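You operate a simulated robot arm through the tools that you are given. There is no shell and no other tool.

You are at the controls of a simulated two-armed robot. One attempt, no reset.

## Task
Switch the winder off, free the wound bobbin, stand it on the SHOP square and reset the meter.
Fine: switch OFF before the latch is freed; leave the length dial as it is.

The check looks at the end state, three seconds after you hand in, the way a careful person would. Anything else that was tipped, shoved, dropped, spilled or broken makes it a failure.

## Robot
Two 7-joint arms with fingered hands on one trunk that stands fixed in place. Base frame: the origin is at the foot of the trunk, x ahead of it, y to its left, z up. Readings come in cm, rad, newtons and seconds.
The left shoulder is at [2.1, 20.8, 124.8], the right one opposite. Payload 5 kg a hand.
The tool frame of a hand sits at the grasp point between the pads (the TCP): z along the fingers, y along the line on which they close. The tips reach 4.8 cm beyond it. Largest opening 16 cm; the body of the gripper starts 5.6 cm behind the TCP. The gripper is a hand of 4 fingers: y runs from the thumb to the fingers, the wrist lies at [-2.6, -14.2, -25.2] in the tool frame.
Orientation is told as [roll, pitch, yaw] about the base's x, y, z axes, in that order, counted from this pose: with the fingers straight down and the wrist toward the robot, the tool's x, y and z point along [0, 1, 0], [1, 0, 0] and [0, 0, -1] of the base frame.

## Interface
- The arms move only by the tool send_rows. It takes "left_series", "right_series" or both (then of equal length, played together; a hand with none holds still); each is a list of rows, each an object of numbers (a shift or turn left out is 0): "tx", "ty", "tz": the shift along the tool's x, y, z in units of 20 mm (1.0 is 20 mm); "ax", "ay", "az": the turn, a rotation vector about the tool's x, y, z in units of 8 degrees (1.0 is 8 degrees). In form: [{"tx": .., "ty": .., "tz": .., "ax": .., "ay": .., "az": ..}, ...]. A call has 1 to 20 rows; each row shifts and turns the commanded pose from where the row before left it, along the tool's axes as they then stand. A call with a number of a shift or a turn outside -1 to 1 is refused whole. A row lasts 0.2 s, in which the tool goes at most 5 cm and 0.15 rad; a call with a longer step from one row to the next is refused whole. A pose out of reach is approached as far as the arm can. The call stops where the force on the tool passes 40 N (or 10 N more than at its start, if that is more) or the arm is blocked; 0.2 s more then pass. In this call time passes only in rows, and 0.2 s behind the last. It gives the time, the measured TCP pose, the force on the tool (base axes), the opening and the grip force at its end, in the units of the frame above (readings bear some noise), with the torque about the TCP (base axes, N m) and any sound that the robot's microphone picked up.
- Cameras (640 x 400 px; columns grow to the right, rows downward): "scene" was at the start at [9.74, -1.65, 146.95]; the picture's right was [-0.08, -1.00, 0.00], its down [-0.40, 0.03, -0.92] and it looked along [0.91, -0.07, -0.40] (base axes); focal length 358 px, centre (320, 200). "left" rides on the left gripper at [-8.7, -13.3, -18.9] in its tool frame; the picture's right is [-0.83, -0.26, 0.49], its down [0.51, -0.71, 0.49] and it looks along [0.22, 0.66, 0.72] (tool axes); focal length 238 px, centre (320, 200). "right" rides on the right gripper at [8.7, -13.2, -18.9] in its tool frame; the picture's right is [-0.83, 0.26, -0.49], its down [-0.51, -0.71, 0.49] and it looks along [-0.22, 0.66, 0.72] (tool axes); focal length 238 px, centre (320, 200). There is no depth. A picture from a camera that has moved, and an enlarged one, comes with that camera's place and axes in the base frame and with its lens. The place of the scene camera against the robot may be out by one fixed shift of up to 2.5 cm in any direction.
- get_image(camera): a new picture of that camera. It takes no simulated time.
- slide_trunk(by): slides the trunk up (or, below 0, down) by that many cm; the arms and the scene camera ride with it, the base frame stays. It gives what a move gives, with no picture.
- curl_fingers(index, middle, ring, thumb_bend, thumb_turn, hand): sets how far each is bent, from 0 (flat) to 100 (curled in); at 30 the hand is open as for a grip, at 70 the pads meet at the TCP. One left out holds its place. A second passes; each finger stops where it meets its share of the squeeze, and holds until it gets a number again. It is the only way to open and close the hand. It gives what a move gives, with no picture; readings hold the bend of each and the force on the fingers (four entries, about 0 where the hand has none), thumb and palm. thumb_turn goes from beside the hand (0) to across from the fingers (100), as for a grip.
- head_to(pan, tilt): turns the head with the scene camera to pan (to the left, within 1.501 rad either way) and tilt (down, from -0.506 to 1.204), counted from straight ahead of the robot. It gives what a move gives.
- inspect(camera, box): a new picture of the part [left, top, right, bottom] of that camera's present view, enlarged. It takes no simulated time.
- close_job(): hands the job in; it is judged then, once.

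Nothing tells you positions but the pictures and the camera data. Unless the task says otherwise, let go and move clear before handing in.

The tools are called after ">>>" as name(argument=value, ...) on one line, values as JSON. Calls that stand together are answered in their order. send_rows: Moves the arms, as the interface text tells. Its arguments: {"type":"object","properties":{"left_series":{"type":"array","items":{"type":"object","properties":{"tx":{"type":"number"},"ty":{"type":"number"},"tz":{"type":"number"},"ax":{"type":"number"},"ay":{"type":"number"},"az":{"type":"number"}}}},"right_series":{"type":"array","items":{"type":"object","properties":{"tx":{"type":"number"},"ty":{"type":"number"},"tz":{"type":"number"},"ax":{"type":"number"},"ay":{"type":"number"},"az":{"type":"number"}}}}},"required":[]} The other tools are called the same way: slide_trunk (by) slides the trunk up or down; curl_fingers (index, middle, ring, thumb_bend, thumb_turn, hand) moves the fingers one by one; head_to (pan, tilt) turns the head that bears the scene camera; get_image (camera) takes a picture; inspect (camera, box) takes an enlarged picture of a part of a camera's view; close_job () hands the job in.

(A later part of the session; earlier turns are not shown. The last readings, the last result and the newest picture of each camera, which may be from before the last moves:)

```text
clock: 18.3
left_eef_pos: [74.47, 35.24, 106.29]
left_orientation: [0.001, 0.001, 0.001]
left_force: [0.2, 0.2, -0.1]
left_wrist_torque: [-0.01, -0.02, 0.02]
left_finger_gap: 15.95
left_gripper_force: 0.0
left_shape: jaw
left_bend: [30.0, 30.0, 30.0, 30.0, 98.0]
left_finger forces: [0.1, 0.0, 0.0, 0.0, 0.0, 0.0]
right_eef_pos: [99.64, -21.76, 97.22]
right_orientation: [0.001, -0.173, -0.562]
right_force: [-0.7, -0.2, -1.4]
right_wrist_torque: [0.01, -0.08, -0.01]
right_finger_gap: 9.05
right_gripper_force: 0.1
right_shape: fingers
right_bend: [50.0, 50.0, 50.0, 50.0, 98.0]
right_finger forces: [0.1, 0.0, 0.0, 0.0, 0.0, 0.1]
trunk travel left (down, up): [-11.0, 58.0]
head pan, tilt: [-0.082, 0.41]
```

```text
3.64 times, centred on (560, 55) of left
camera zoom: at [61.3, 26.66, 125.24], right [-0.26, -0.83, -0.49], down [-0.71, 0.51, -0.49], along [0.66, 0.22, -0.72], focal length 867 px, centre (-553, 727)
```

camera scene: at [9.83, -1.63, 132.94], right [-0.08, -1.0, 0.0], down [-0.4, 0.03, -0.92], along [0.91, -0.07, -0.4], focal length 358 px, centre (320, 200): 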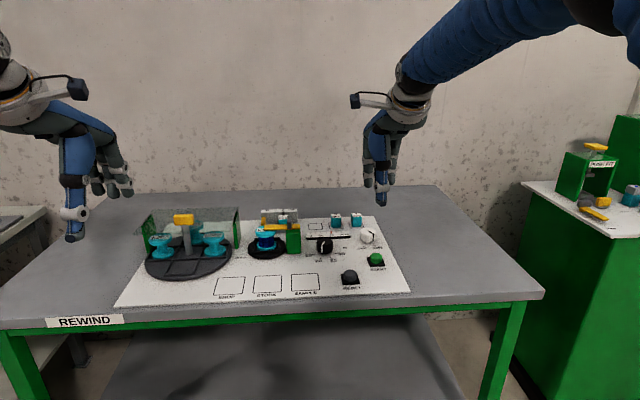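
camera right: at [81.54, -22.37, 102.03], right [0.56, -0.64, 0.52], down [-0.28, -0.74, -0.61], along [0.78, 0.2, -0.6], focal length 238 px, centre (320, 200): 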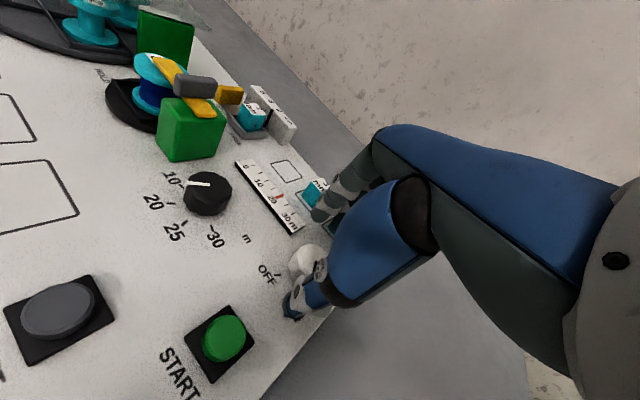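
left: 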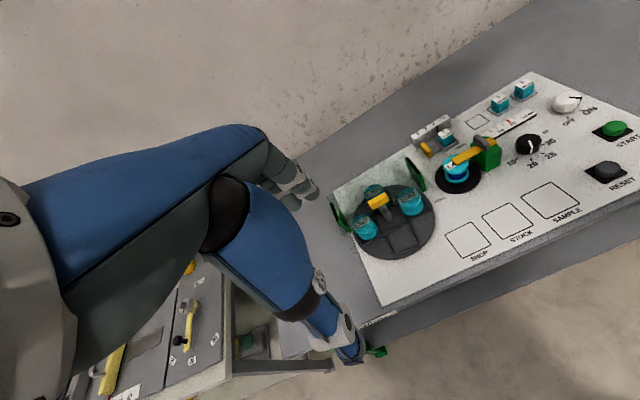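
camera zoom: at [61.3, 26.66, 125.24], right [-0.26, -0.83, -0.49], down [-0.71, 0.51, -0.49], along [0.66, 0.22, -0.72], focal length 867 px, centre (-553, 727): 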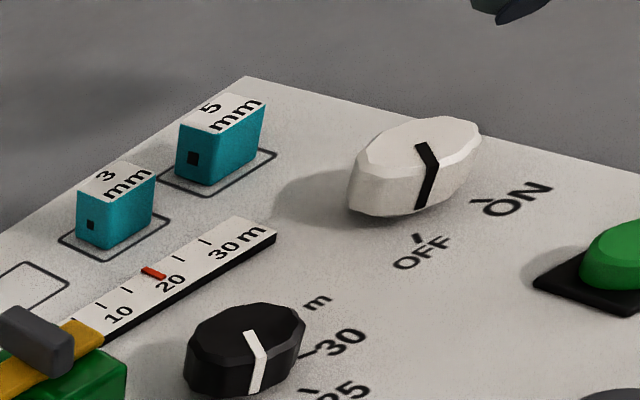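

The pointer now reads OFF cleanly and nothing else moved. Next I'll park the right hand back and to the right, turned to face the latch, so its camera gives a side view; meanwhile I'll shape the left hand into a pointing finger.

>>> send_rows(right_series=[{"tx": -0.94, "ty": -0.364, "tz": -0.354}, {"tx": -0.94, "ty": -0.364, "tz": -0.354}, {"tx": -0.94, "ty": -0.364, "tz": -0.354}, {"tx": -0.94, "ty": -0.364, "tz": -0.354}, {"tx": -0.94, "ty": -0.364, "tz": -0.354}, {"tx": -0.94, "ty": -0.364, "tz": -0.354}, {"tx": -0.94, "ty": -0.364, "tz": -0.354}, {"ay": 0.168, "az": -0.954}, {"ay": 0.168, "az": -0.954}, {"ay": 0.168, "az": -0.954}, {"ay": 0.168, "az": -0.954}, {"ay": 0.168, "az": -0.954}, {"ay": 0.168, "az": -0.954}, {"ay": 0.168, "az": -0.954}, {"ay": 0.168, "az": -0.954}])

>>> curl_fingers(hand="left", index=30, middle=100, ring=100, thumb_bend=100, thumb_turn=0)

>>> get_image(camera="right")

>>> get_image(camera="scene")

>>> get_image(camera="left")

```text
clock: 21.5
left_eef_pos: [74.63, 35.02, 106.23]
left_orientation: [0.0, 0.001, -0.002]
left_force: [0.8, -1.2, 0.2]
left_wrist_torque: [0.06, 0.05, 0.02]
left_finger_gap: 15.97
left_gripper_force: 0.1
left_shape: jaw
left_bend: [30.0, 30.0, 30.0, 30.0, 98.0]
left_finger forces: [0.1, 0.1, 0.0, 0.0, 0.0, 0.1]
right_eef_pos: [87.69, -29.9, 101.15]
right_orientation: [0.001, -0.173, 0.519]
right_force: [-0.1, 0.1, -0.9]
right_wrist_torque: [0.0, 0.04, 0.0]
right_finger_gap: 9.1
right_gripper_force: 0.1
right_shape: fingers
right_bend: [50.0, 50.0, 50.0, 50.0, 98.0]
right_finger forces: [0.1, 0.0, 0.0, 0.0, 0.0, 0.1]
trunk travel left (down, up): [-11.0, 58.0]
head pan, tilt: [-0.082, 0.41]
```

```text
clock: 22.5
left_eef_pos: [74.54, 35.32, 106.23]
left_orientation: [0.0, 0.001, 0.001]
left_force: [-0.3, 0.4, -0.7]
left_wrist_torque: [-0.01, 0.03, 0.03]
left_finger_gap: 9.34
left_gripper_force: 0.1
left_shape: fingers
left_bend: [30.0, 100.0, 100.0, 100.0, 0.0]
left_finger forces: [0.1, 0.1, 0.0, 0.1, 0.1, 0.1]
right_eef_pos: [87.78, -29.81, 101.24]
right_orientation: [0.001, -0.175, 0.517]
right_force: [0.3, -0.5, -0.7]
right_wrist_torque: [-0.02, 0.02, 0.01]
right_finger_gap: 9.06
right_gripper_force: 0.0
right_shape: fingers
right_bend: [50.0, 50.0, 50.0, 50.0, 98.0]
right_finger forces: [0.0, 0.1, 0.1, 0.0, 0.1, 0.0]
trunk travel left (down, up): [-11.0, 58.0]
head pan, tilt: [-0.082, 0.41]
```

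```text
taken
camera right: at [69.35, -30.28, 117.31], right [0.56, -0.64, 0.52], down [-0.28, -0.74, -0.61], along [0.78, 0.19, -0.6], focal length 238 px, centre (320, 200)
```

right: 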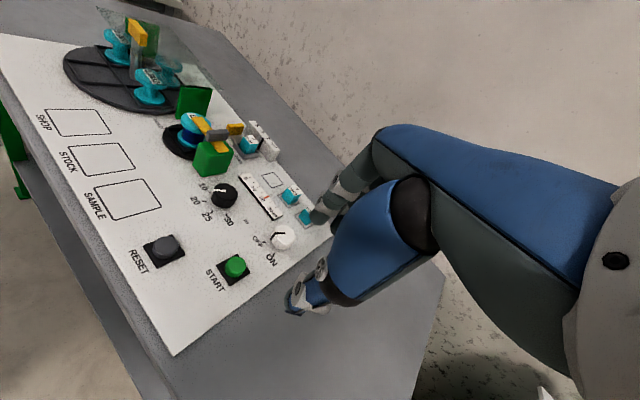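

```text
taken
camera scene: at [9.73, -1.65, 132.95], right [-0.08, -1.0, 0.0], down [-0.4, 0.03, -0.92], along [0.91, -0.07, -0.4], focal length 358 px, centre (320, 200)
```

scene: 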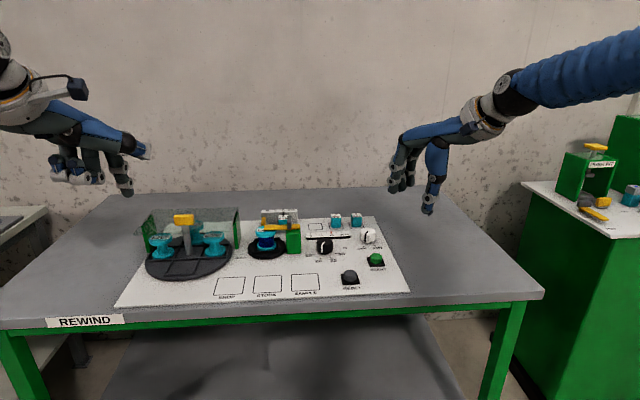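

```text
taken
camera left: at [61.33, 26.63, 125.23], right [-0.26, -0.83, -0.49], down [-0.71, 0.51, -0.49], along [0.66, 0.22, -0.72], focal length 238 px, centre (320, 200)
```

left: 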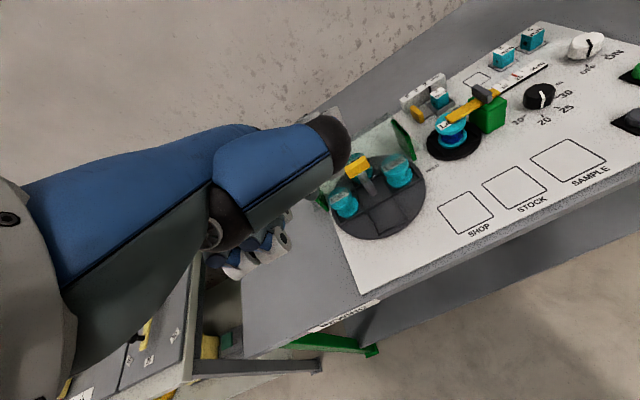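

I'll zoom on the latch from all three cameras to fix the heights of the arm and the bobbin top.

>>> inspect(camera="right", box=[155, 95, 275, 195])

>>> inspect(camera="left", box=[420, 70, 540, 170])

>>> inspect(camera="scene", box=[240, 195, 320, 265])

>>> inspect(camera="scene", box=[80, 130, 180, 210])

```text
4.00 times, centred on (215, 145) of right
camera zoom: at [69.35, -30.28, 117.31], right [0.56, -0.64, 0.52], down [-0.28, -0.74, -0.61], along [0.78, 0.19, -0.6], focal length 953 px, centre (740, 420)
```

zoom: 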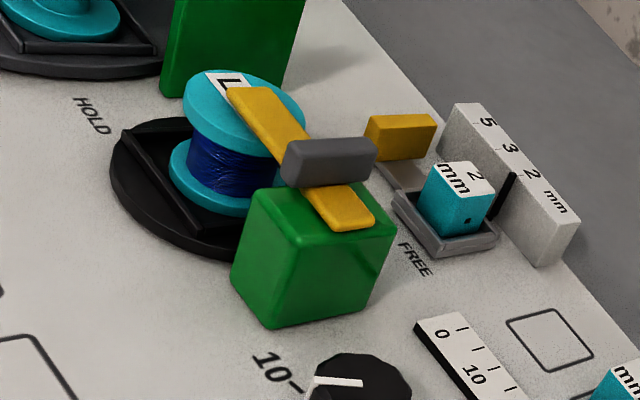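

```text
4.00 times, centred on (480, 120) of left
camera zoom: at [61.33, 26.63, 125.23], right [-0.26, -0.83, -0.49], down [-0.71, 0.51, -0.49], along [0.66, 0.22, -0.72], focal length 953 px, centre (-320, 520)
```

zoom: 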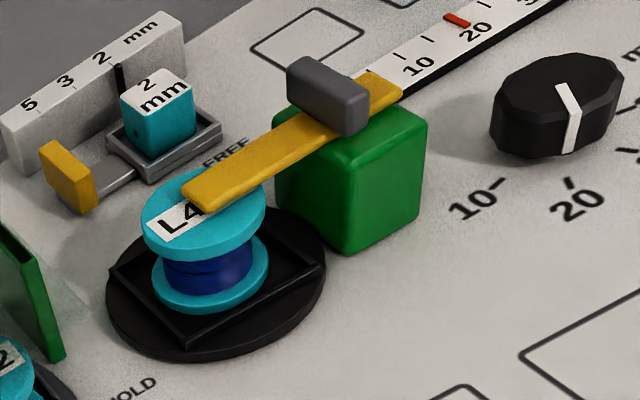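

```text
5.71 times, centred on (280, 230) of scene
camera zoom: at [9.73, -1.65, 132.95], right [-0.08, -1.0, 0.0], down [-0.4, 0.03, -0.92], along [0.91, -0.07, -0.4], focal length 2044 px, centre (549, 29)
```

zoom: 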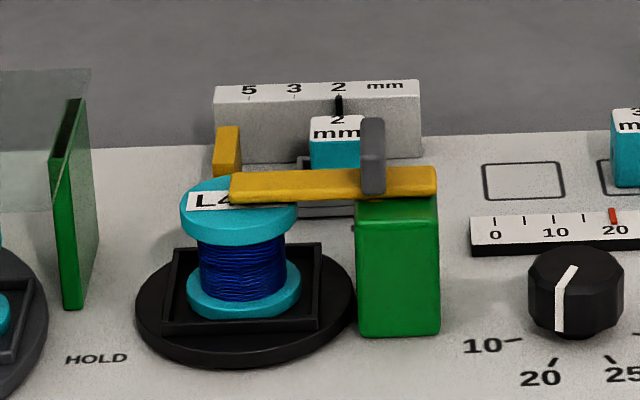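

```text
5.00 times, centred on (130, 170) of scene
camera zoom: at [9.73, -1.65, 132.95], right [-0.08, -1.0, 0.0], down [-0.4, 0.03, -0.92], along [0.91, -0.07, -0.4], focal length 1788 px, centre (1270, 350)
```

zoom: 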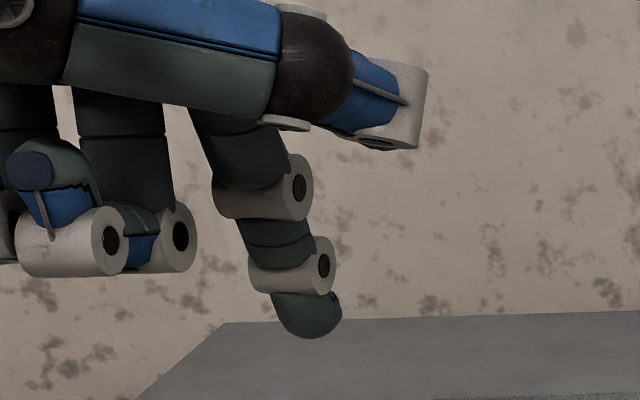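

The arm tip sits at about (98.8, 7.3) with its top near z 85.7; the bobbin is at about (97.8, 7.0) with its top at 84.6, and the pivot post is near (97, 0). I'll bring the left hand over in front of the latch, still high, to locate its index fingertip.

>>> send_rows(left_series=[{"tx": -0.964, "ty": 0.268, "tz": 0.25}, {"tx": -0.964, "ty": 0.268, "tz": 0.25}, {"tx": -0.964, "ty": 0.268, "tz": 0.25}, {"tx": -0.964, "ty": 0.268, "tz": 0.25}, {"tx": -0.964, "ty": 0.268, "tz": 0.25}, {"tx": -0.964, "ty": 0.268, "tz": 0.25}, {"tx": -0.964, "ty": 0.268, "tz": 0.25}, {"tx": -0.964, "ty": 0.268, "tz": 0.25}, {"tx": -0.964, "ty": 0.268, "tz": 0.25}, {"tx": -0.964, "ty": 0.268, "tz": 0.25}, {"tx": -0.964, "ty": 0.268, "tz": 0.25}, {"tx": -0.964, "ty": 0.268, "tz": 0.25}, {"tx": -0.964, "ty": 0.268, "tz": 0.25}, {"tx": -0.964, "ty": 0.268, "tz": 0.25}])

>>> get_image(camera="scene")

>>> get_image(camera="right")

>>> get_image(camera="left")

```text
clock: 25.5
left_eef_pos: [82.1, 8.16, 99.19]
left_orientation: [0.001, -0.001, 0.001]
left_force: [0.0, -1.3, 0.3]
left_wrist_torque: [0.0, 0.02, -0.02]
left_finger_gap: 9.36
left_gripper_force: 0.0
left_shape: fingers
left_bend: [30.0, 100.0, 100.0, 100.0, 0.0]
left_finger forces: [0.0, 0.1, 0.0, 0.0, 0.1, 0.0]
right_eef_pos: [87.73, -29.81, 101.22]
right_orientation: [0.0, -0.174, 0.519]
right_force: [0.7, -0.4, -0.2]
right_wrist_torque: [0.08, 0.0, 0.04]
right_finger_gap: 9.08
right_gripper_force: 0.0
right_shape: fingers
right_bend: [50.0, 50.0, 50.0, 50.0, 98.0]
right_finger forces: [0.1, 0.0, 0.0, 0.1, 0.0, 0.0]
trunk travel left (down, up): [-11.0, 58.0]
head pan, tilt: [-0.082, 0.41]
```

```text
taken
camera scene: at [9.77, -1.73, 132.95], right [-0.08, -1.0, 0.0], down [-0.4, 0.03, -0.92], along [0.91, -0.07, -0.4], focal length 358 px, centre (320, 200)
```

scene: 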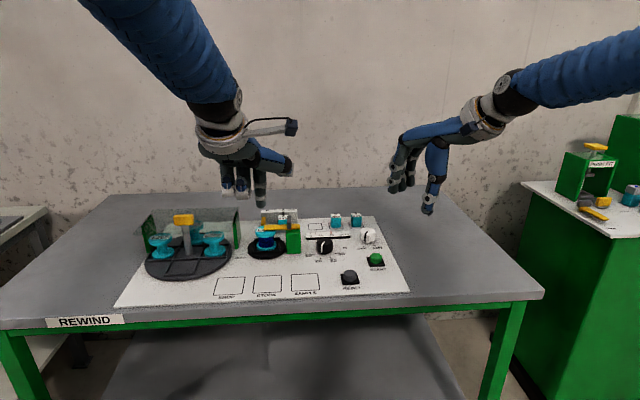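

```text
taken
camera right: at [69.39, -30.36, 117.26], right [0.56, -0.64, 0.52], down [-0.28, -0.74, -0.61], along [0.78, 0.19, -0.6], focal length 238 px, centre (320, 200)
```

right: 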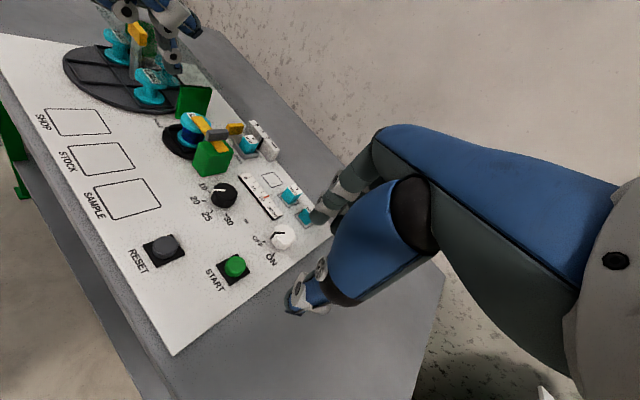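

```text
taken
camera left: at [68.89, -0.45, 118.18], right [-0.26, -0.83, -0.49], down [-0.71, 0.51, -0.49], along [0.66, 0.22, -0.72], focal length 238 px, centre (320, 200)
```

left: 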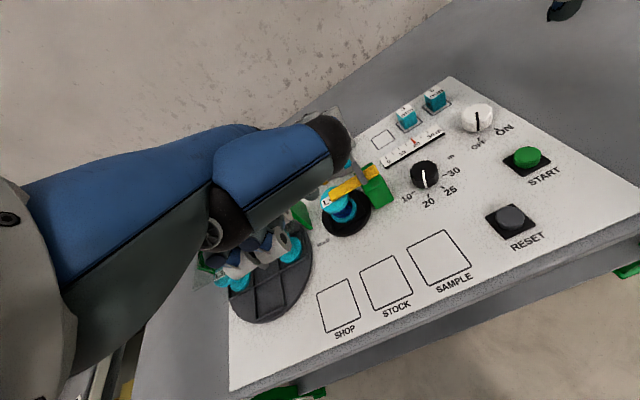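

>>> inspect(camera="scene", box=[200, 120, 320, 270])

>>> inspect(camera="right", box=[120, 0, 260, 130])

```text
2.67 times, centred on (260, 195) of scene
camera zoom: at [9.77, -1.73, 132.95], right [-0.08, -1.0, 0.0], down [-0.4, 0.03, -0.92], along [0.91, -0.07, -0.4], focal length 954 px, centre (480, 213)
```

zoom: 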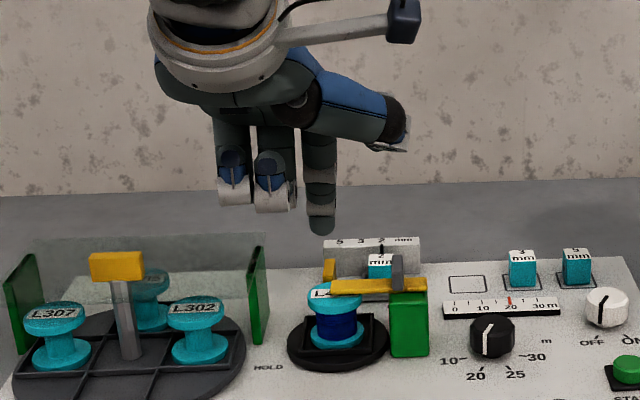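

```text
3.08 times, centred on (190, 65) of right
camera zoom: at [69.39, -30.36, 117.26], right [0.56, -0.64, 0.52], down [-0.28, -0.74, -0.61], along [0.78, 0.19, -0.6], focal length 733 px, centre (720, 615)
```

zoom: 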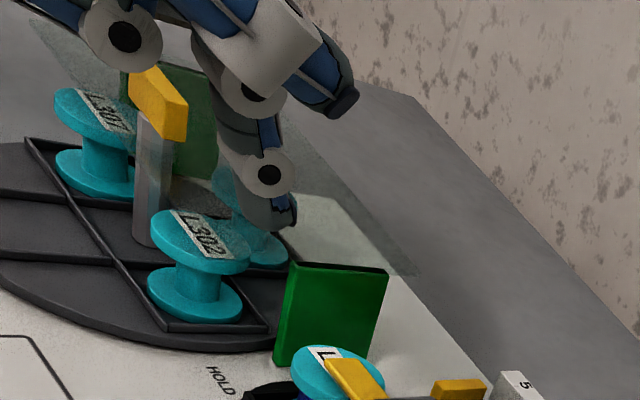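

The index tip triangulates to about (92.4, 7.3, 94.3), i.e. 10 cm ahead of and 4.9 cm below the TCP. I'll lower it in front of the arm, stopping a bit high to compare heights.

>>> send_rows(left_series=[{"tx": -0.158, "ty": 0.1, "tz": 0.96}, {"tx": -0.158, "ty": 0.1, "tz": 0.96}, {"tx": -0.158, "ty": 0.1, "tz": 0.96}, {"tx": -0.158, "ty": 0.1, "tz": 0.96}])

>>> inspect(camera="scene", box=[230, 175, 320, 265])

>>> inspect(camera="right", box=[120, 60, 260, 190])

>>> get_image(camera="left")

```text
clock: 26.5
left_eef_pos: [83.04, 7.0, 91.57]
left_orientation: [0.0, 0.0, 0.0]
left_force: [0.5, 0.0, 1.1]
left_wrist_torque: [0.0, 0.08, -0.01]
left_finger_gap: 9.36
left_gripper_force: 0.0
left_shape: fingers
left_bend: [30.0, 100.0, 100.0, 100.0, 0.0]
left_finger forces: [0.1, 0.0, 0.0, 0.1, 0.1, 0.0]
right_eef_pos: [87.8, -29.87, 101.11]
right_orientation: [0.0, -0.171, 0.52]
right_force: [0.5, 0.0, -0.3]
right_wrist_torque: [0.0, 0.02, 0.01]
right_finger_gap: 9.08
right_gripper_force: 0.0
right_shape: fingers
right_bend: [50.0, 50.0, 50.0, 50.0, 98.0]
right_finger forces: [0.0, 0.0, 0.0, 0.1, 0.0, 0.0]
trunk travel left (down, up): [-11.0, 58.0]
head pan, tilt: [-0.082, 0.41]
```

```text
4.44 times, centred on (275, 220) of scene
camera zoom: at [9.79, -1.68, 132.94], right [-0.08, -1.0, 0.0], down [-0.4, 0.03, -0.92], along [0.91, -0.07, -0.4], focal length 1590 px, centre (520, 111)
```

zoom: 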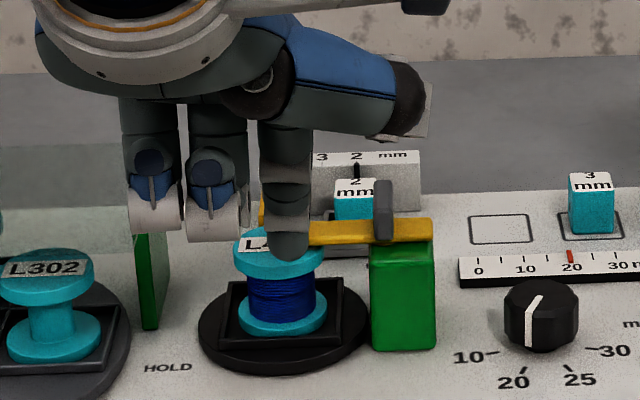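

```text
3.08 times, centred on (190, 125) of right
camera zoom: at [69.41, -30.3, 117.26], right [0.56, -0.64, 0.52], down [-0.28, -0.74, -0.61], along [0.78, 0.19, -0.6], focal length 733 px, centre (720, 431)
```

zoom: 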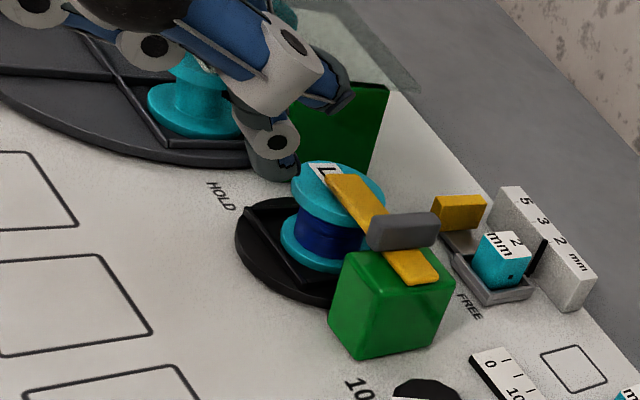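

```text
taken
camera left: at [69.83, -1.59, 110.52], right [-0.26, -0.83, -0.49], down [-0.71, 0.51, -0.49], along [0.66, 0.22, -0.72], focal length 238 px, centre (320, 200)
```

left: 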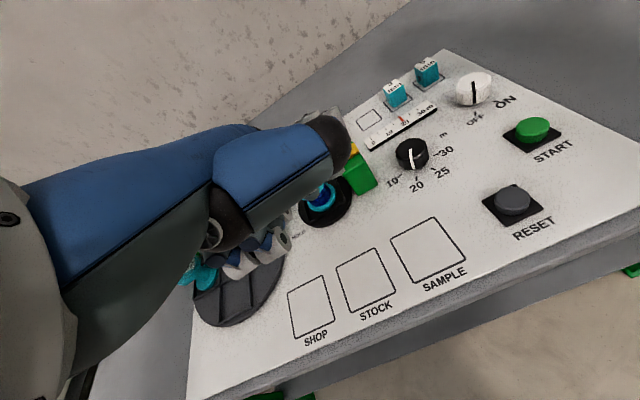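

The fingertip bottom is about 0.35 cm above the arm's top and 3 cm in front of it. I'll go down 1 cm and forward 1.5 cm, then compare again.

>>> send_rows(left_series=[{"tx": -0.1, "tz": 0.25}, {"tx": -0.1, "tz": 0.25}, {"ty": 0.375}, {"ty": 0.375}])

>>> inspect(camera="scene", box=[240, 200, 310, 260])

>>> inspect(camera="right", box=[150, 80, 250, 170])

```text
clock: 27.5
left_eef_pos: [84.5, 6.53, 90.47]
left_orientation: [0.001, -0.001, -0.001]
left_force: [-0.4, -0.6, 0.6]
left_wrist_torque: [0.02, 0.0, 0.04]
left_finger_gap: 9.35
left_gripper_force: 0.0
left_shape: fingers
left_bend: [30.0, 100.0, 100.0, 100.0, 0.0]
left_finger forces: [0.0, 0.0, 0.1, 0.0, 0.0, 0.0]
right_eef_pos: [87.68, -29.82, 101.18]
right_orientation: [-0.001, -0.172, 0.519]
right_force: [0.9, 0.2, 0.5]
right_wrist_torque: [-0.01, 0.04, 0.0]
right_finger_gap: 9.08
right_gripper_force: 0.1
right_shape: fingers
right_bend: [50.0, 50.0, 50.0, 50.0, 98.0]
right_finger forces: [0.0, 0.1, 0.0, 0.1, 0.0, 0.0]
trunk travel left (down, up): [-11.0, 58.0]
head pan, tilt: [-0.082, 0.41]
```

```text
6.67 times, centred on (275, 230) of scene
camera zoom: at [9.76, -1.67, 132.95], right [-0.08, -1.0, 0.0], down [-0.4, 0.03, -0.92], along [0.91, -0.07, -0.4], focal length 2384 px, centre (620, 0)
```

zoom: 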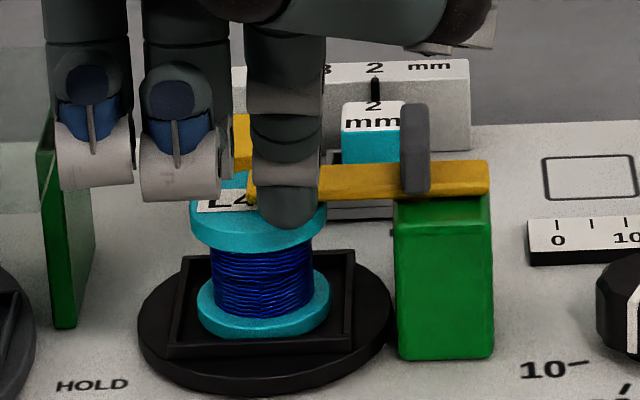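

```text
4.44 times, centred on (200, 125) of right
camera zoom: at [69.38, -30.29, 117.29], right [0.56, -0.64, 0.52], down [-0.28, -0.74, -0.61], along [0.78, 0.19, -0.6], focal length 1059 px, centre (853, 533)
```

zoom: 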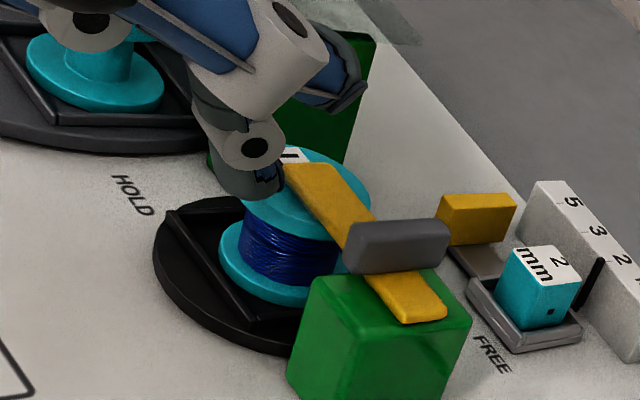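

The fingertip is just in front of the arm, between arm-top and bobbin-top height, with no contact yet. I'll start pushing gently forward and watch the force.

>>> send_rows(left_series=[{"ty": 0.25}, {"ty": 0.25}, {"ty": 0.25, "tx": 0.04}, {"ty": 0.25, "tx": 0.04}])

>>> inspect(camera="scene", box=[240, 200, 310, 260])

>>> inspect(camera="right", box=[150, 80, 250, 170])

```text
clock: 28.5
left_eef_pos: [86.46, 6.68, 90.54]
left_orientation: [0.0, 0.002, 0.0]
left_force: [0.4, -0.8, 0.3]
left_wrist_torque: [0.0, -0.03, -0.02]
left_finger_gap: 9.36
left_gripper_force: 0.1
left_shape: fingers
left_bend: [30.0, 100.0, 100.0, 100.0, 0.0]
left_finger forces: [0.2, 0.0, 0.0, 0.0, 0.0, 0.0]
right_eef_pos: [87.66, -29.78, 101.17]
right_orientation: [0.0, -0.174, 0.518]
right_force: [-0.2, -0.6, -0.8]
right_wrist_torque: [0.0, 0.02, 0.0]
right_finger_gap: 9.07
right_gripper_force: 0.1
right_shape: fingers
right_bend: [50.0, 50.0, 50.0, 50.0, 98.0]
right_finger forces: [0.1, 0.1, 0.0, 0.1, 0.1, 0.1]
trunk travel left (down, up): [-11.0, 58.0]
head pan, tilt: [-0.082, 0.41]
```

```text
6.67 times, centred on (275, 230) of scene
camera zoom: at [9.76, -1.67, 132.95], right [-0.08, -1.0, 0.0], down [-0.4, 0.03, -0.92], along [0.91, -0.07, -0.4], focal length 2384 px, centre (620, 0)
```

zoom: 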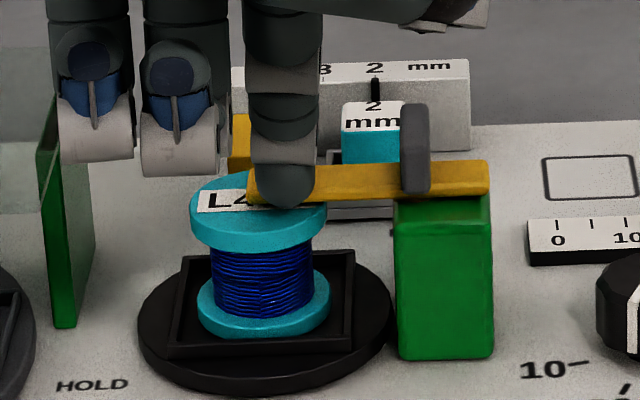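

```text
4.44 times, centred on (200, 125) of right
camera zoom: at [69.38, -30.29, 117.29], right [0.56, -0.64, 0.52], down [-0.28, -0.74, -0.61], along [0.78, 0.19, -0.6], focal length 1059 px, centre (853, 533)
```

zoom: 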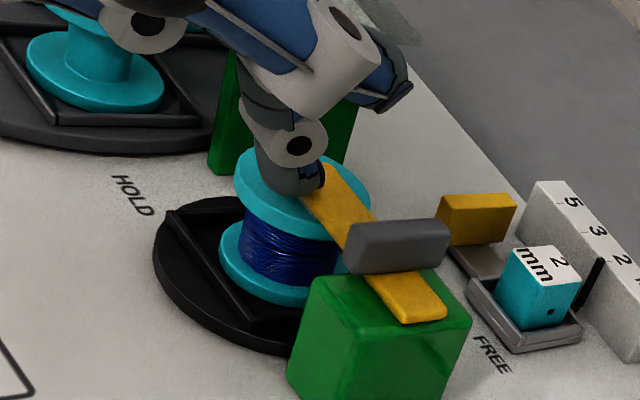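

No contact force yet; the tip is right at the arm. I'll continue the push along the arm's arc.

>>> send_rows(left_series=[{"ty": 0.25, "tx": 0.03}, {"ty": 0.25, "tx": 0.03}, {"ty": 0.25}, {"ty": 0.25}])

>>> inspect(camera="scene", box=[240, 200, 310, 260])

>>> inspect(camera="right", box=[150, 80, 250, 170])

```text
clock: 29.5
left_eef_pos: [88.37, 6.88, 90.44]
left_orientation: [-0.002, -0.002, 0.0]
left_force: [-1.0, 0.1, 2.2]
left_wrist_torque: [0.01, -0.15, -0.01]
left_finger_gap: 9.34
left_gripper_force: 1.5
left_shape: fingers
left_bend: [30.0, 100.0, 100.0, 100.0, 0.0]
left_finger forces: [2.0, 0.0, 0.0, 0.0, 0.0, 0.0]
right_eef_pos: [87.81, -29.76, 101.16]
right_orientation: [0.001, -0.173, 0.517]
right_force: [-0.8, 0.5, -0.4]
right_wrist_torque: [0.0, -0.01, -0.01]
right_finger_gap: 9.1
right_gripper_force: 0.1
right_shape: fingers
right_bend: [50.0, 50.0, 50.0, 50.0, 98.0]
right_finger forces: [0.1, 0.1, 0.0, 0.0, 0.0, 0.0]
trunk travel left (down, up): [-11.0, 58.0]
head pan, tilt: [-0.082, 0.41]
```

```text
6.67 times, centred on (275, 230) of scene
camera zoom: at [9.75, -1.67, 132.95], right [-0.08, -1.0, 0.0], down [-0.4, 0.03, -0.92], along [0.91, -0.07, -0.4], focal length 2384 px, centre (620, 0)
```

zoom: 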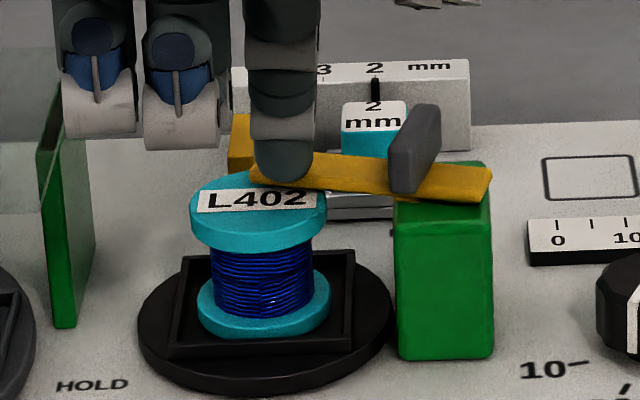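

```text
4.44 times, centred on (200, 125) of right
camera zoom: at [69.37, -30.3, 117.3], right [0.56, -0.64, 0.52], down [-0.28, -0.74, -0.61], along [0.78, 0.19, -0.6], focal length 1059 px, centre (853, 533)
```

zoom: 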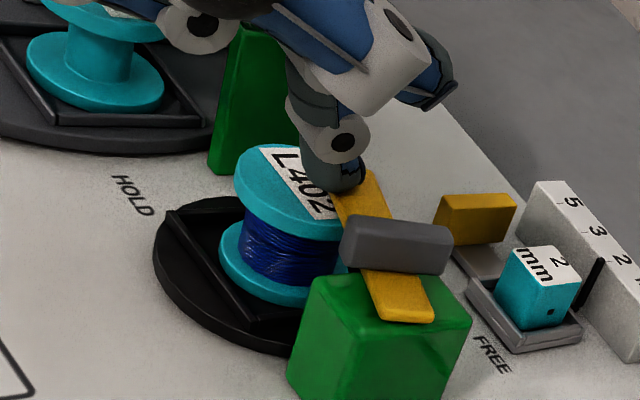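

The arm is swinging freely about a vertical axis on the post (L402 is now visible). I'll continue along the arc.

>>> send_rows(left_series=[{"ty": 0.24, "tx": -0.09}, {"ty": 0.24, "tx": -0.09}, {"ty": 0.24, "tx": -0.09}, {"ty": 0.24, "tx": -0.09}, {"ty": 0.23, "tx": -0.16}, {"ty": 0.23, "tx": -0.16}, {"ty": 0.23, "tx": -0.16}])

>>> inspect(camera="scene", box=[240, 200, 310, 260])

>>> inspect(camera="right", box=[150, 80, 250, 170])

```text
clock: 31.1
left_eef_pos: [91.66, 5.04, 90.62]
left_orientation: [-0.001, -0.001, 0.001]
left_force: [-0.5, -0.2, 0.9]
left_wrist_torque: [-0.01, -0.09, 0.01]
left_finger_gap: 9.36
left_gripper_force: 1.3
left_shape: fingers
left_bend: [30.0, 100.0, 100.0, 100.0, 0.0]
left_finger forces: [1.2, 0.1, 0.0, 0.0, 0.0, 0.1]
right_eef_pos: [87.81, -29.79, 101.3]
right_orientation: [0.0, -0.176, 0.518]
right_force: [-0.3, -0.1, -0.4]
right_wrist_torque: [0.02, 0.01, -0.01]
right_finger_gap: 9.09
right_gripper_force: 0.2
right_shape: fingers
right_bend: [50.0, 50.0, 50.0, 50.0, 98.0]
right_finger forces: [0.1, 0.0, 0.1, 0.0, 0.1, 0.0]
trunk travel left (down, up): [-11.0, 58.0]
head pan, tilt: [-0.082, 0.41]
```

```text
6.67 times, centred on (275, 230) of scene
camera zoom: at [9.75, -1.68, 132.95], right [-0.08, -1.0, 0.0], down [-0.4, 0.03, -0.92], along [0.91, -0.07, -0.4], focal length 2384 px, centre (620, 0)
```

zoom: 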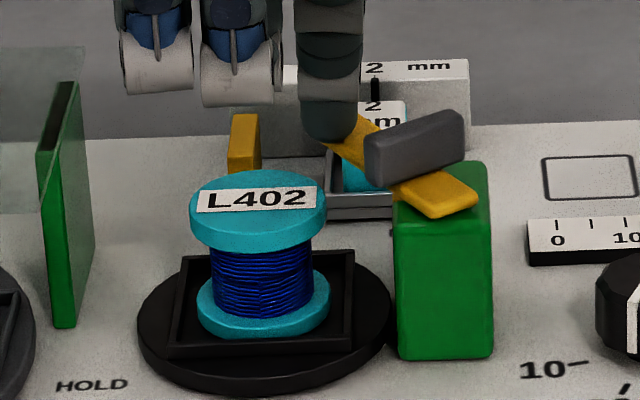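

```text
4.44 times, centred on (200, 125) of right
camera zoom: at [69.37, -30.31, 117.29], right [0.56, -0.64, 0.52], down [-0.28, -0.74, -0.61], along [0.78, 0.19, -0.6], focal length 1059 px, centre (853, 533)
```

zoom: 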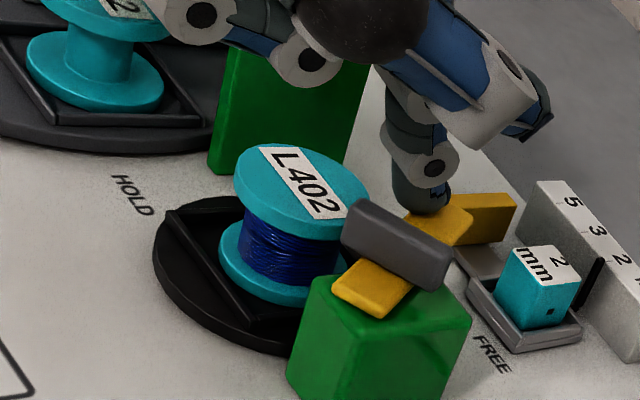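

The arm is about 55° round. I'll keep following it towards FREE.

>>> send_rows(left_series=[{"ty": 0.17, "tx": -0.22}, {"ty": 0.17, "tx": -0.22}, {"ty": 0.17, "tx": -0.22}, {"ty": 0.1, "tx": -0.25}, {"ty": 0.1, "tx": -0.25}, {"ty": 0.08, "tx": -0.25}])

>>> inspect(camera="scene", box=[240, 200, 310, 260])

>>> inspect(camera="right", box=[150, 80, 250, 170])

```text
clock: 32.5
left_eef_pos: [93.23, 2.41, 90.47]
left_orientation: [0.002, 0.0, -0.001]
left_force: [-0.9, 1.3, 3.6]
left_wrist_torque: [0.02, -0.28, 0.05]
left_finger_gap: 9.41
left_gripper_force: 2.0
left_shape: fingers
left_bend: [30.0, 100.0, 100.0, 100.0, 0.0]
left_finger forces: [3.5, 0.0, 0.0, 0.1, 0.0, 0.1]
right_eef_pos: [87.7, -29.8, 101.31]
right_orientation: [0.001, -0.174, 0.519]
right_force: [-0.2, 0.2, -0.3]
right_wrist_torque: [0.0, 0.01, 0.0]
right_finger_gap: 9.1
right_gripper_force: 0.0
right_shape: fingers
right_bend: [50.0, 50.0, 50.0, 50.0, 98.0]
right_finger forces: [0.0, 0.0, 0.0, 0.0, 0.0, 0.0]
trunk travel left (down, up): [-11.0, 58.0]
head pan, tilt: [-0.082, 0.41]
```

```text
6.67 times, centred on (275, 230) of scene
camera zoom: at [9.7, -1.65, 132.96], right [-0.08, -1.0, 0.0], down [-0.4, 0.03, -0.92], along [0.91, -0.07, -0.4], focal length 2384 px, centre (620, 0)
```

zoom: 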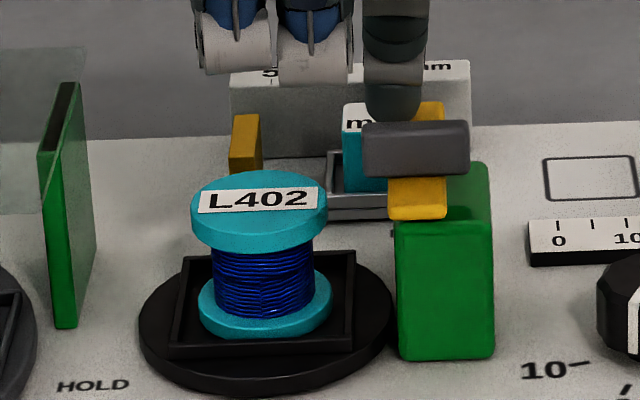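

```text
4.44 times, centred on (200, 125) of right
camera zoom: at [69.34, -30.26, 117.33], right [0.56, -0.64, 0.52], down [-0.28, -0.74, -0.61], along [0.78, 0.19, -0.6], focal length 1059 px, centre (853, 533)
```

zoom: 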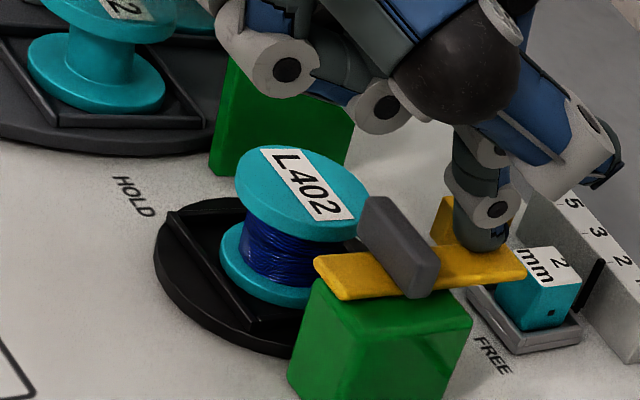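

The arm now lies along +x at FREE. I'll nudge slightly further to feel whether it is at its stop.

>>> send_rows(left_series=[{"tx": -0.15}, {"tx": -0.15}])

>>> inspect(camera="right", box=[150, 80, 250, 170])

```text
clock: 33.1
left_eef_pos: [93.43, 1.72, 90.39]
left_orientation: [0.001, -0.001, 0.001]
left_force: [0.2, 1.3, 3.4]
left_wrist_torque: [0.09, -0.23, 0.2]
left_finger_gap: 9.4
left_gripper_force: 1.3
left_shape: fingers
left_bend: [30.0, 100.0, 100.0, 100.0, 0.0]
left_finger forces: [2.6, 0.0, 0.1, 0.0, 0.0, 0.0]
right_eef_pos: [87.73, -29.72, 101.14]
right_orientation: [-0.001, -0.174, 0.518]
right_force: [-0.2, 0.3, -0.9]
right_wrist_torque: [0.04, 0.0, -0.02]
right_finger_gap: 9.06
right_gripper_force: 0.1
right_shape: fingers
right_bend: [50.0, 50.0, 50.0, 50.0, 98.0]
right_finger forces: [0.0, 0.1, 0.1, 0.0, 0.1, 0.0]
trunk travel left (down, up): [-11.0, 58.0]
head pan, tilt: [-0.082, 0.41]
```

```text
4.44 times, centred on (200, 125) of right
camera zoom: at [69.35, -30.29, 117.31], right [0.56, -0.64, 0.52], down [-0.28, -0.74, -0.61], along [0.78, 0.19, -0.6], focal length 1059 px, centre (853, 533)
```

zoom: 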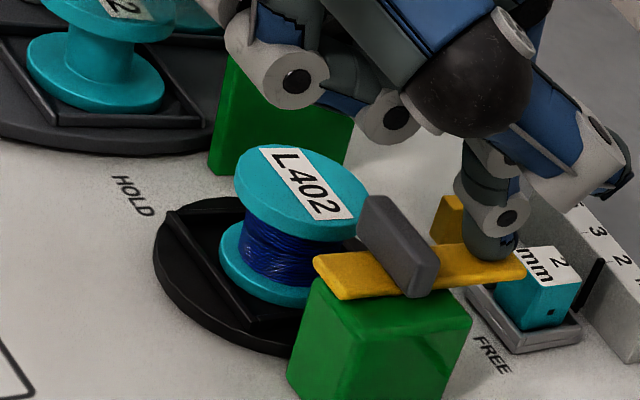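

The arm stayed put while the finger slid, so it is at its FREE stop. I'll lift the finger straight up, back away, and open the left hand for gripping the bobbin.

>>> send_rows(left_series=[{"tz": -0.5}, {"tz": -1}, {"tz": -1}, {"tz": -1}, {"tz": -1}, {"ty": -1, "tx": 0.3}, {"ty": -1, "tx": 0.3}, {"ty": -1, "tx": 0.3}, {"ty": -1, "tx": 0.3}, {"ty": -1, "tx": 0.3}])

>>> curl_fingers(hand="left", index=46, middle=46, ring=46, thumb_bend=46, thumb_turn=98)

>>> inspect(camera="scene", box=[110, 190, 420, 330])

>>> inspect(camera="right", box=[150, 80, 250, 170])

>>> get_image(camera="left")

```text
clock: 35.3
left_eef_pos: [83.13, 4.71, 99.69]
left_orientation: [0.001, -0.001, 0.0]
left_force: [-0.5, 0.2, -0.1]
left_wrist_torque: [0.0, -0.01, 0.01]
left_finger_gap: 9.36
left_gripper_force: 0.1
left_shape: fingers
left_bend: [30.0, 100.0, 100.0, 100.0, 0.0]
left_finger forces: [0.0, 0.1, 0.1, 0.0, 0.0, 0.0]
right_eef_pos: [87.64, -29.81, 101.31]
right_orientation: [0.002, -0.175, 0.518]
right_force: [-0.3, -0.7, 0.6]
right_wrist_torque: [-0.04, -0.03, -0.01]
right_finger_gap: 9.08
right_gripper_force: 0.0
right_shape: fingers
right_bend: [50.0, 50.0, 50.0, 50.0, 98.0]
right_finger forces: [0.0, 0.0, 0.1, 0.0, 0.0, 0.1]
trunk travel left (down, up): [-11.0, 58.0]
head pan, tilt: [-0.082, 0.41]
```

```text
clock: 36.3
left_eef_pos: [83.18, 4.82, 99.55]
left_orientation: [0.001, 0.0, 0.0]
left_force: [0.9, -0.1, 0.3]
left_wrist_torque: [-0.01, 0.01, 0.01]
left_finger_gap: 10.72
left_gripper_force: 0.1
left_shape: fingers
left_bend: [46.0, 46.0, 46.0, 46.0, 97.0]
left_finger forces: [0.0, 0.1, 0.1, 0.1, 0.0, 0.0]
right_eef_pos: [87.74, -29.72, 101.16]
right_orientation: [0.001, -0.174, 0.52]
right_force: [-0.2, 0.3, -0.7]
right_wrist_torque: [0.01, 0.02, -0.02]
right_finger_gap: 9.09
right_gripper_force: 0.1
right_shape: fingers
right_bend: [50.0, 50.0, 50.0, 50.0, 98.0]
right_finger forces: [0.0, 0.0, 0.1, 0.0, 0.1, 0.0]
trunk travel left (down, up): [-11.0, 58.0]
head pan, tilt: [-0.082, 0.41]
```

```text
2.06 times, centred on (265, 260) of scene
camera zoom: at [9.76, -1.67, 132.95], right [-0.08, -1.0, 0.0], down [-0.4, 0.03, -0.92], along [0.91, -0.07, -0.4], focal length 738 px, centre (434, 76)
```

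zoom: 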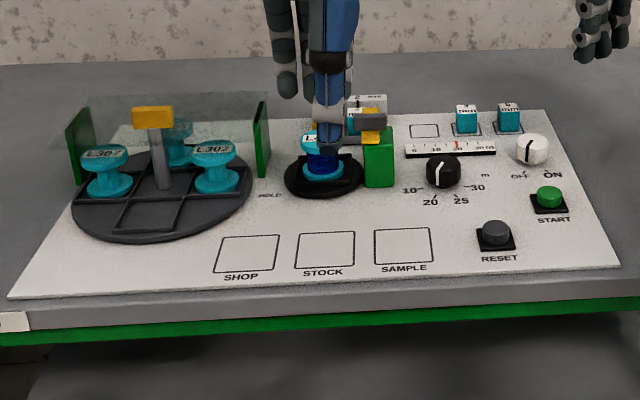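

```text
4.44 times, centred on (200, 125) of right
camera zoom: at [69.38, -30.3, 117.29], right [0.56, -0.64, 0.52], down [-0.28, -0.74, -0.61], along [0.78, 0.19, -0.6], focal length 1059 px, centre (853, 533)
```

zoom: 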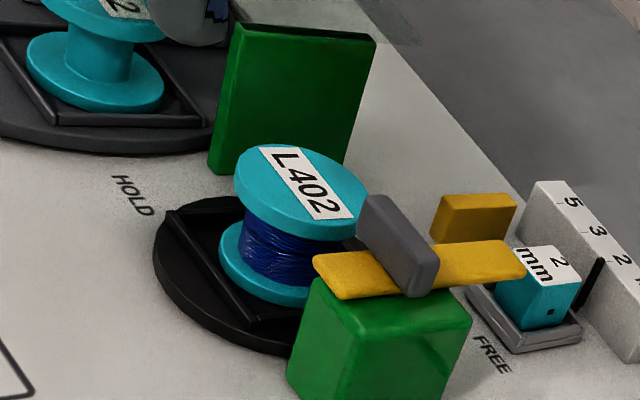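

```text
taken
camera left: at [70.01, -3.89, 118.59], right [-0.26, -0.83, -0.49], down [-0.71, 0.51, -0.49], along [0.66, 0.22, -0.72], focal length 238 px, centre (320, 200)
```

left: 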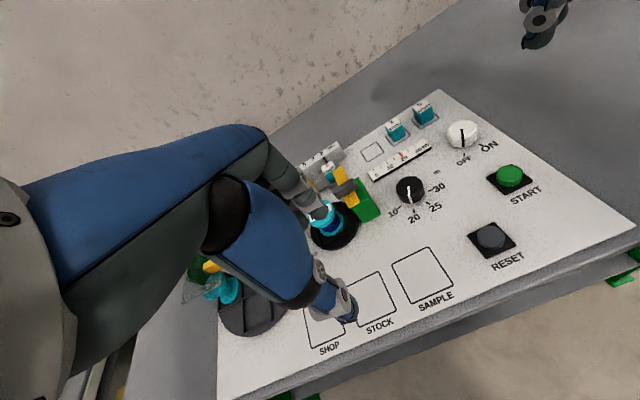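

The latch reads FREE, and L402 stands uncovered in its tray at about (97.8, 7.0). I'll bring the open left hand over it at z ≈ 93 and check the alignment.

>>> send_rows(left_series=[{"ty": 0.9125, "tx": 0.14}, {"ty": 0.9125, "tx": 0.14}, {"ty": 0.9125, "tx": 0.14}, {"ty": 0.9125, "tx": 0.14}, {"ty": 0.9125, "tx": 0.14}, {"ty": 0.9125, "tx": 0.14}, {"ty": 0.9125, "tx": 0.14}, {"ty": 0.9125, "tx": 0.14}, {"tz": 0.8}, {"tz": 0.8}, {"tz": 0.8}, {"tz": 0.8}])

>>> inspect(camera="scene", box=[220, 170, 330, 270])

>>> inspect(camera="right", box=[130, 40, 270, 170])

>>> get_image(camera="left")

```text
clock: 38.9
left_eef_pos: [98.01, 7.1, 93.16]
left_orientation: [-0.001, -0.001, 0.0]
left_force: [1.5, 0.2, -0.1]
left_wrist_torque: [0.01, 0.03, 0.02]
left_finger_gap: 10.73
left_gripper_force: 0.1
left_shape: fingers
left_bend: [46.0, 46.0, 46.0, 46.0, 97.0]
left_finger forces: [0.0, 0.0, 0.1, 0.0, 0.0, 0.1]
right_eef_pos: [87.8, -29.78, 101.23]
right_orientation: [0.001, -0.172, 0.517]
right_force: [0.4, -0.2, -0.4]
right_wrist_torque: [0.0, 0.04, -0.01]
right_finger_gap: 9.09
right_gripper_force: 0.1
right_shape: fingers
right_bend: [50.0, 50.0, 50.0, 50.0, 98.0]
right_finger forces: [0.1, 0.0, 0.1, 0.0, 0.1, 0.1]
trunk travel left (down, up): [-11.0, 58.0]
head pan, tilt: [-0.082, 0.41]
```

```text
4.00 times, centred on (275, 220) of scene
camera zoom: at [9.8, -1.67, 132.94], right [-0.08, -1.0, 0.0], down [-0.4, 0.03, -0.92], along [0.91, -0.07, -0.4], focal length 1431 px, centre (500, 120)
```

zoom: 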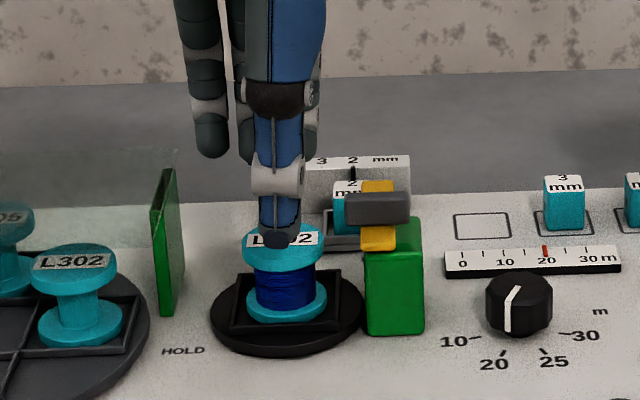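

```text
3.08 times, centred on (200, 105) of right
camera zoom: at [69.42, -30.29, 117.26], right [0.56, -0.64, 0.52], down [-0.28, -0.74, -0.61], along [0.78, 0.19, -0.6], focal length 733 px, centre (689, 492)
```

zoom: 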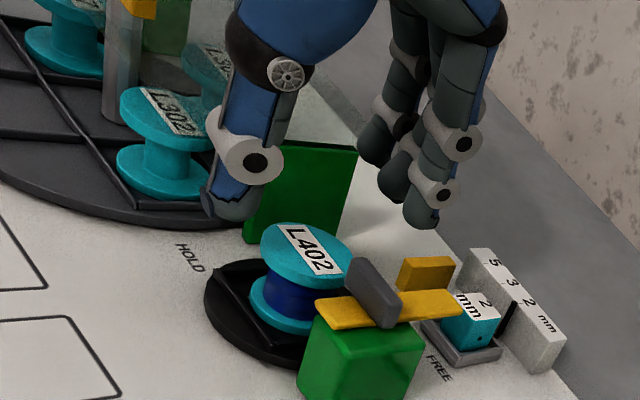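

```text
taken
camera left: at [84.74, -1.63, 112.18], right [-0.26, -0.83, -0.49], down [-0.71, 0.51, -0.49], along [0.66, 0.22, -0.72], focal length 238 px, centre (320, 200)
```

left: 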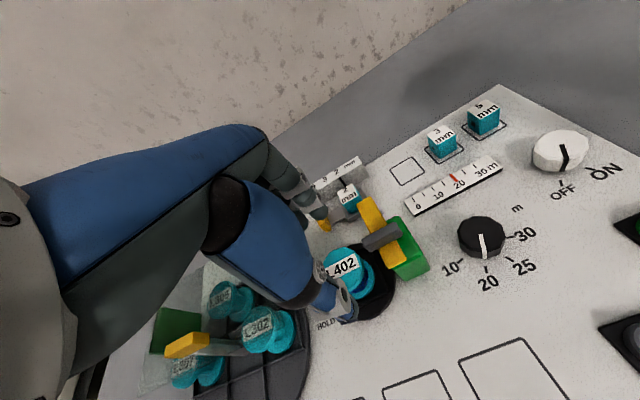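

Thumb and fingers straddle the bobbin with clear gaps to the latch arm and the guard plate. I'll descend 6 cm and look.

>>> send_rows(left_series=[{"tz": 0.75}, {"tz": 0.75}, {"tz": 0.75}, {"tz": 0.75}])

>>> inspect(camera="scene", box=[220, 170, 330, 270])

>>> inspect(camera="right", box=[130, 60, 250, 170])

>>> inspect(camera="left", box=[240, 140, 440, 340])

```text
clock: 39.9
left_eef_pos: [97.88, 7.03, 87.19]
left_orientation: [0.0, -0.001, 0.0]
left_force: [0.8, -0.2, -0.4]
left_wrist_torque: [0.03, 0.04, -0.02]
left_finger_gap: 10.74
left_gripper_force: 0.2
left_shape: fingers
left_bend: [46.0, 46.0, 46.0, 46.0, 97.0]
left_finger forces: [0.0, 0.0, 0.0, 0.0, 0.1, 0.0]
right_eef_pos: [87.77, -29.79, 101.18]
right_orientation: [0.001, -0.173, 0.517]
right_force: [0.7, 0.1, -0.3]
right_wrist_torque: [0.03, 0.0, 0.01]
right_finger_gap: 9.06
right_gripper_force: 0.1
right_shape: fingers
right_bend: [50.0, 50.0, 50.0, 50.0, 98.0]
right_finger forces: [0.0, 0.0, 0.0, 0.0, 0.0, 0.0]
trunk travel left (down, up): [-11.0, 58.0]
head pan, tilt: [-0.082, 0.41]
```

```text
4.00 times, centred on (275, 220) of scene
camera zoom: at [9.78, -1.67, 132.95], right [-0.08, -1.0, 0.0], down [-0.4, 0.03, -0.92], along [0.91, -0.07, -0.4], focal length 1431 px, centre (500, 120)
```

zoom: 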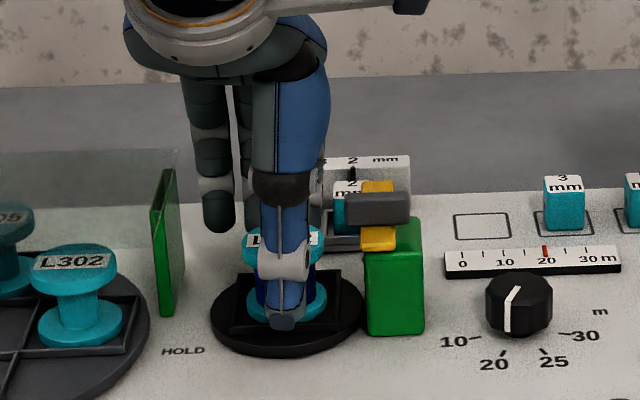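

```text
3.64 times, centred on (190, 115) of right
camera zoom: at [69.39, -30.29, 117.28], right [0.56, -0.64, 0.52], down [-0.28, -0.74, -0.61], along [0.78, 0.19, -0.6], focal length 867 px, centre (793, 509)
```

zoom: 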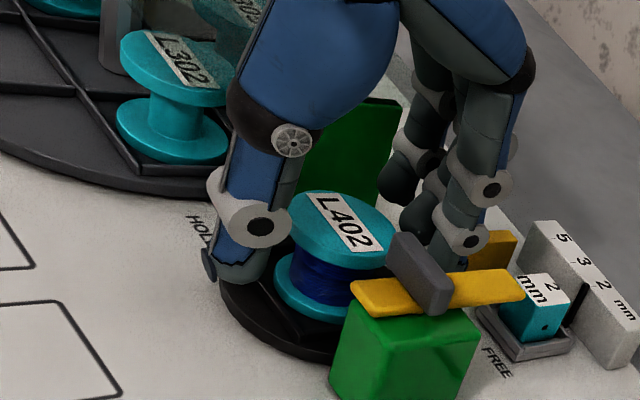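

```text
2.00 times, centred on (340, 240) of left
camera zoom: at [84.77, -1.63, 106.17], right [-0.26, -0.83, -0.49], down [-0.71, 0.51, -0.49], along [0.66, 0.22, -0.72], focal length 477 px, centre (280, 120)
```

zoom: 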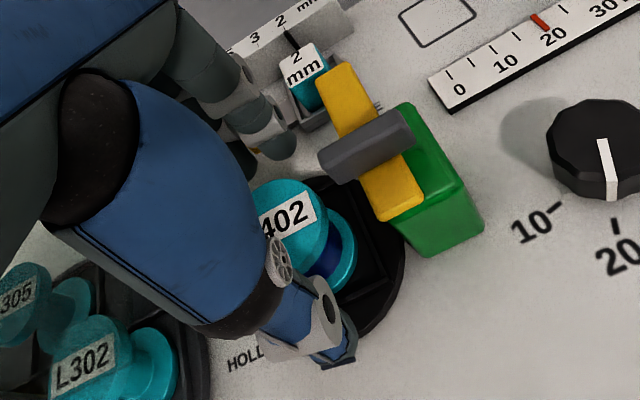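

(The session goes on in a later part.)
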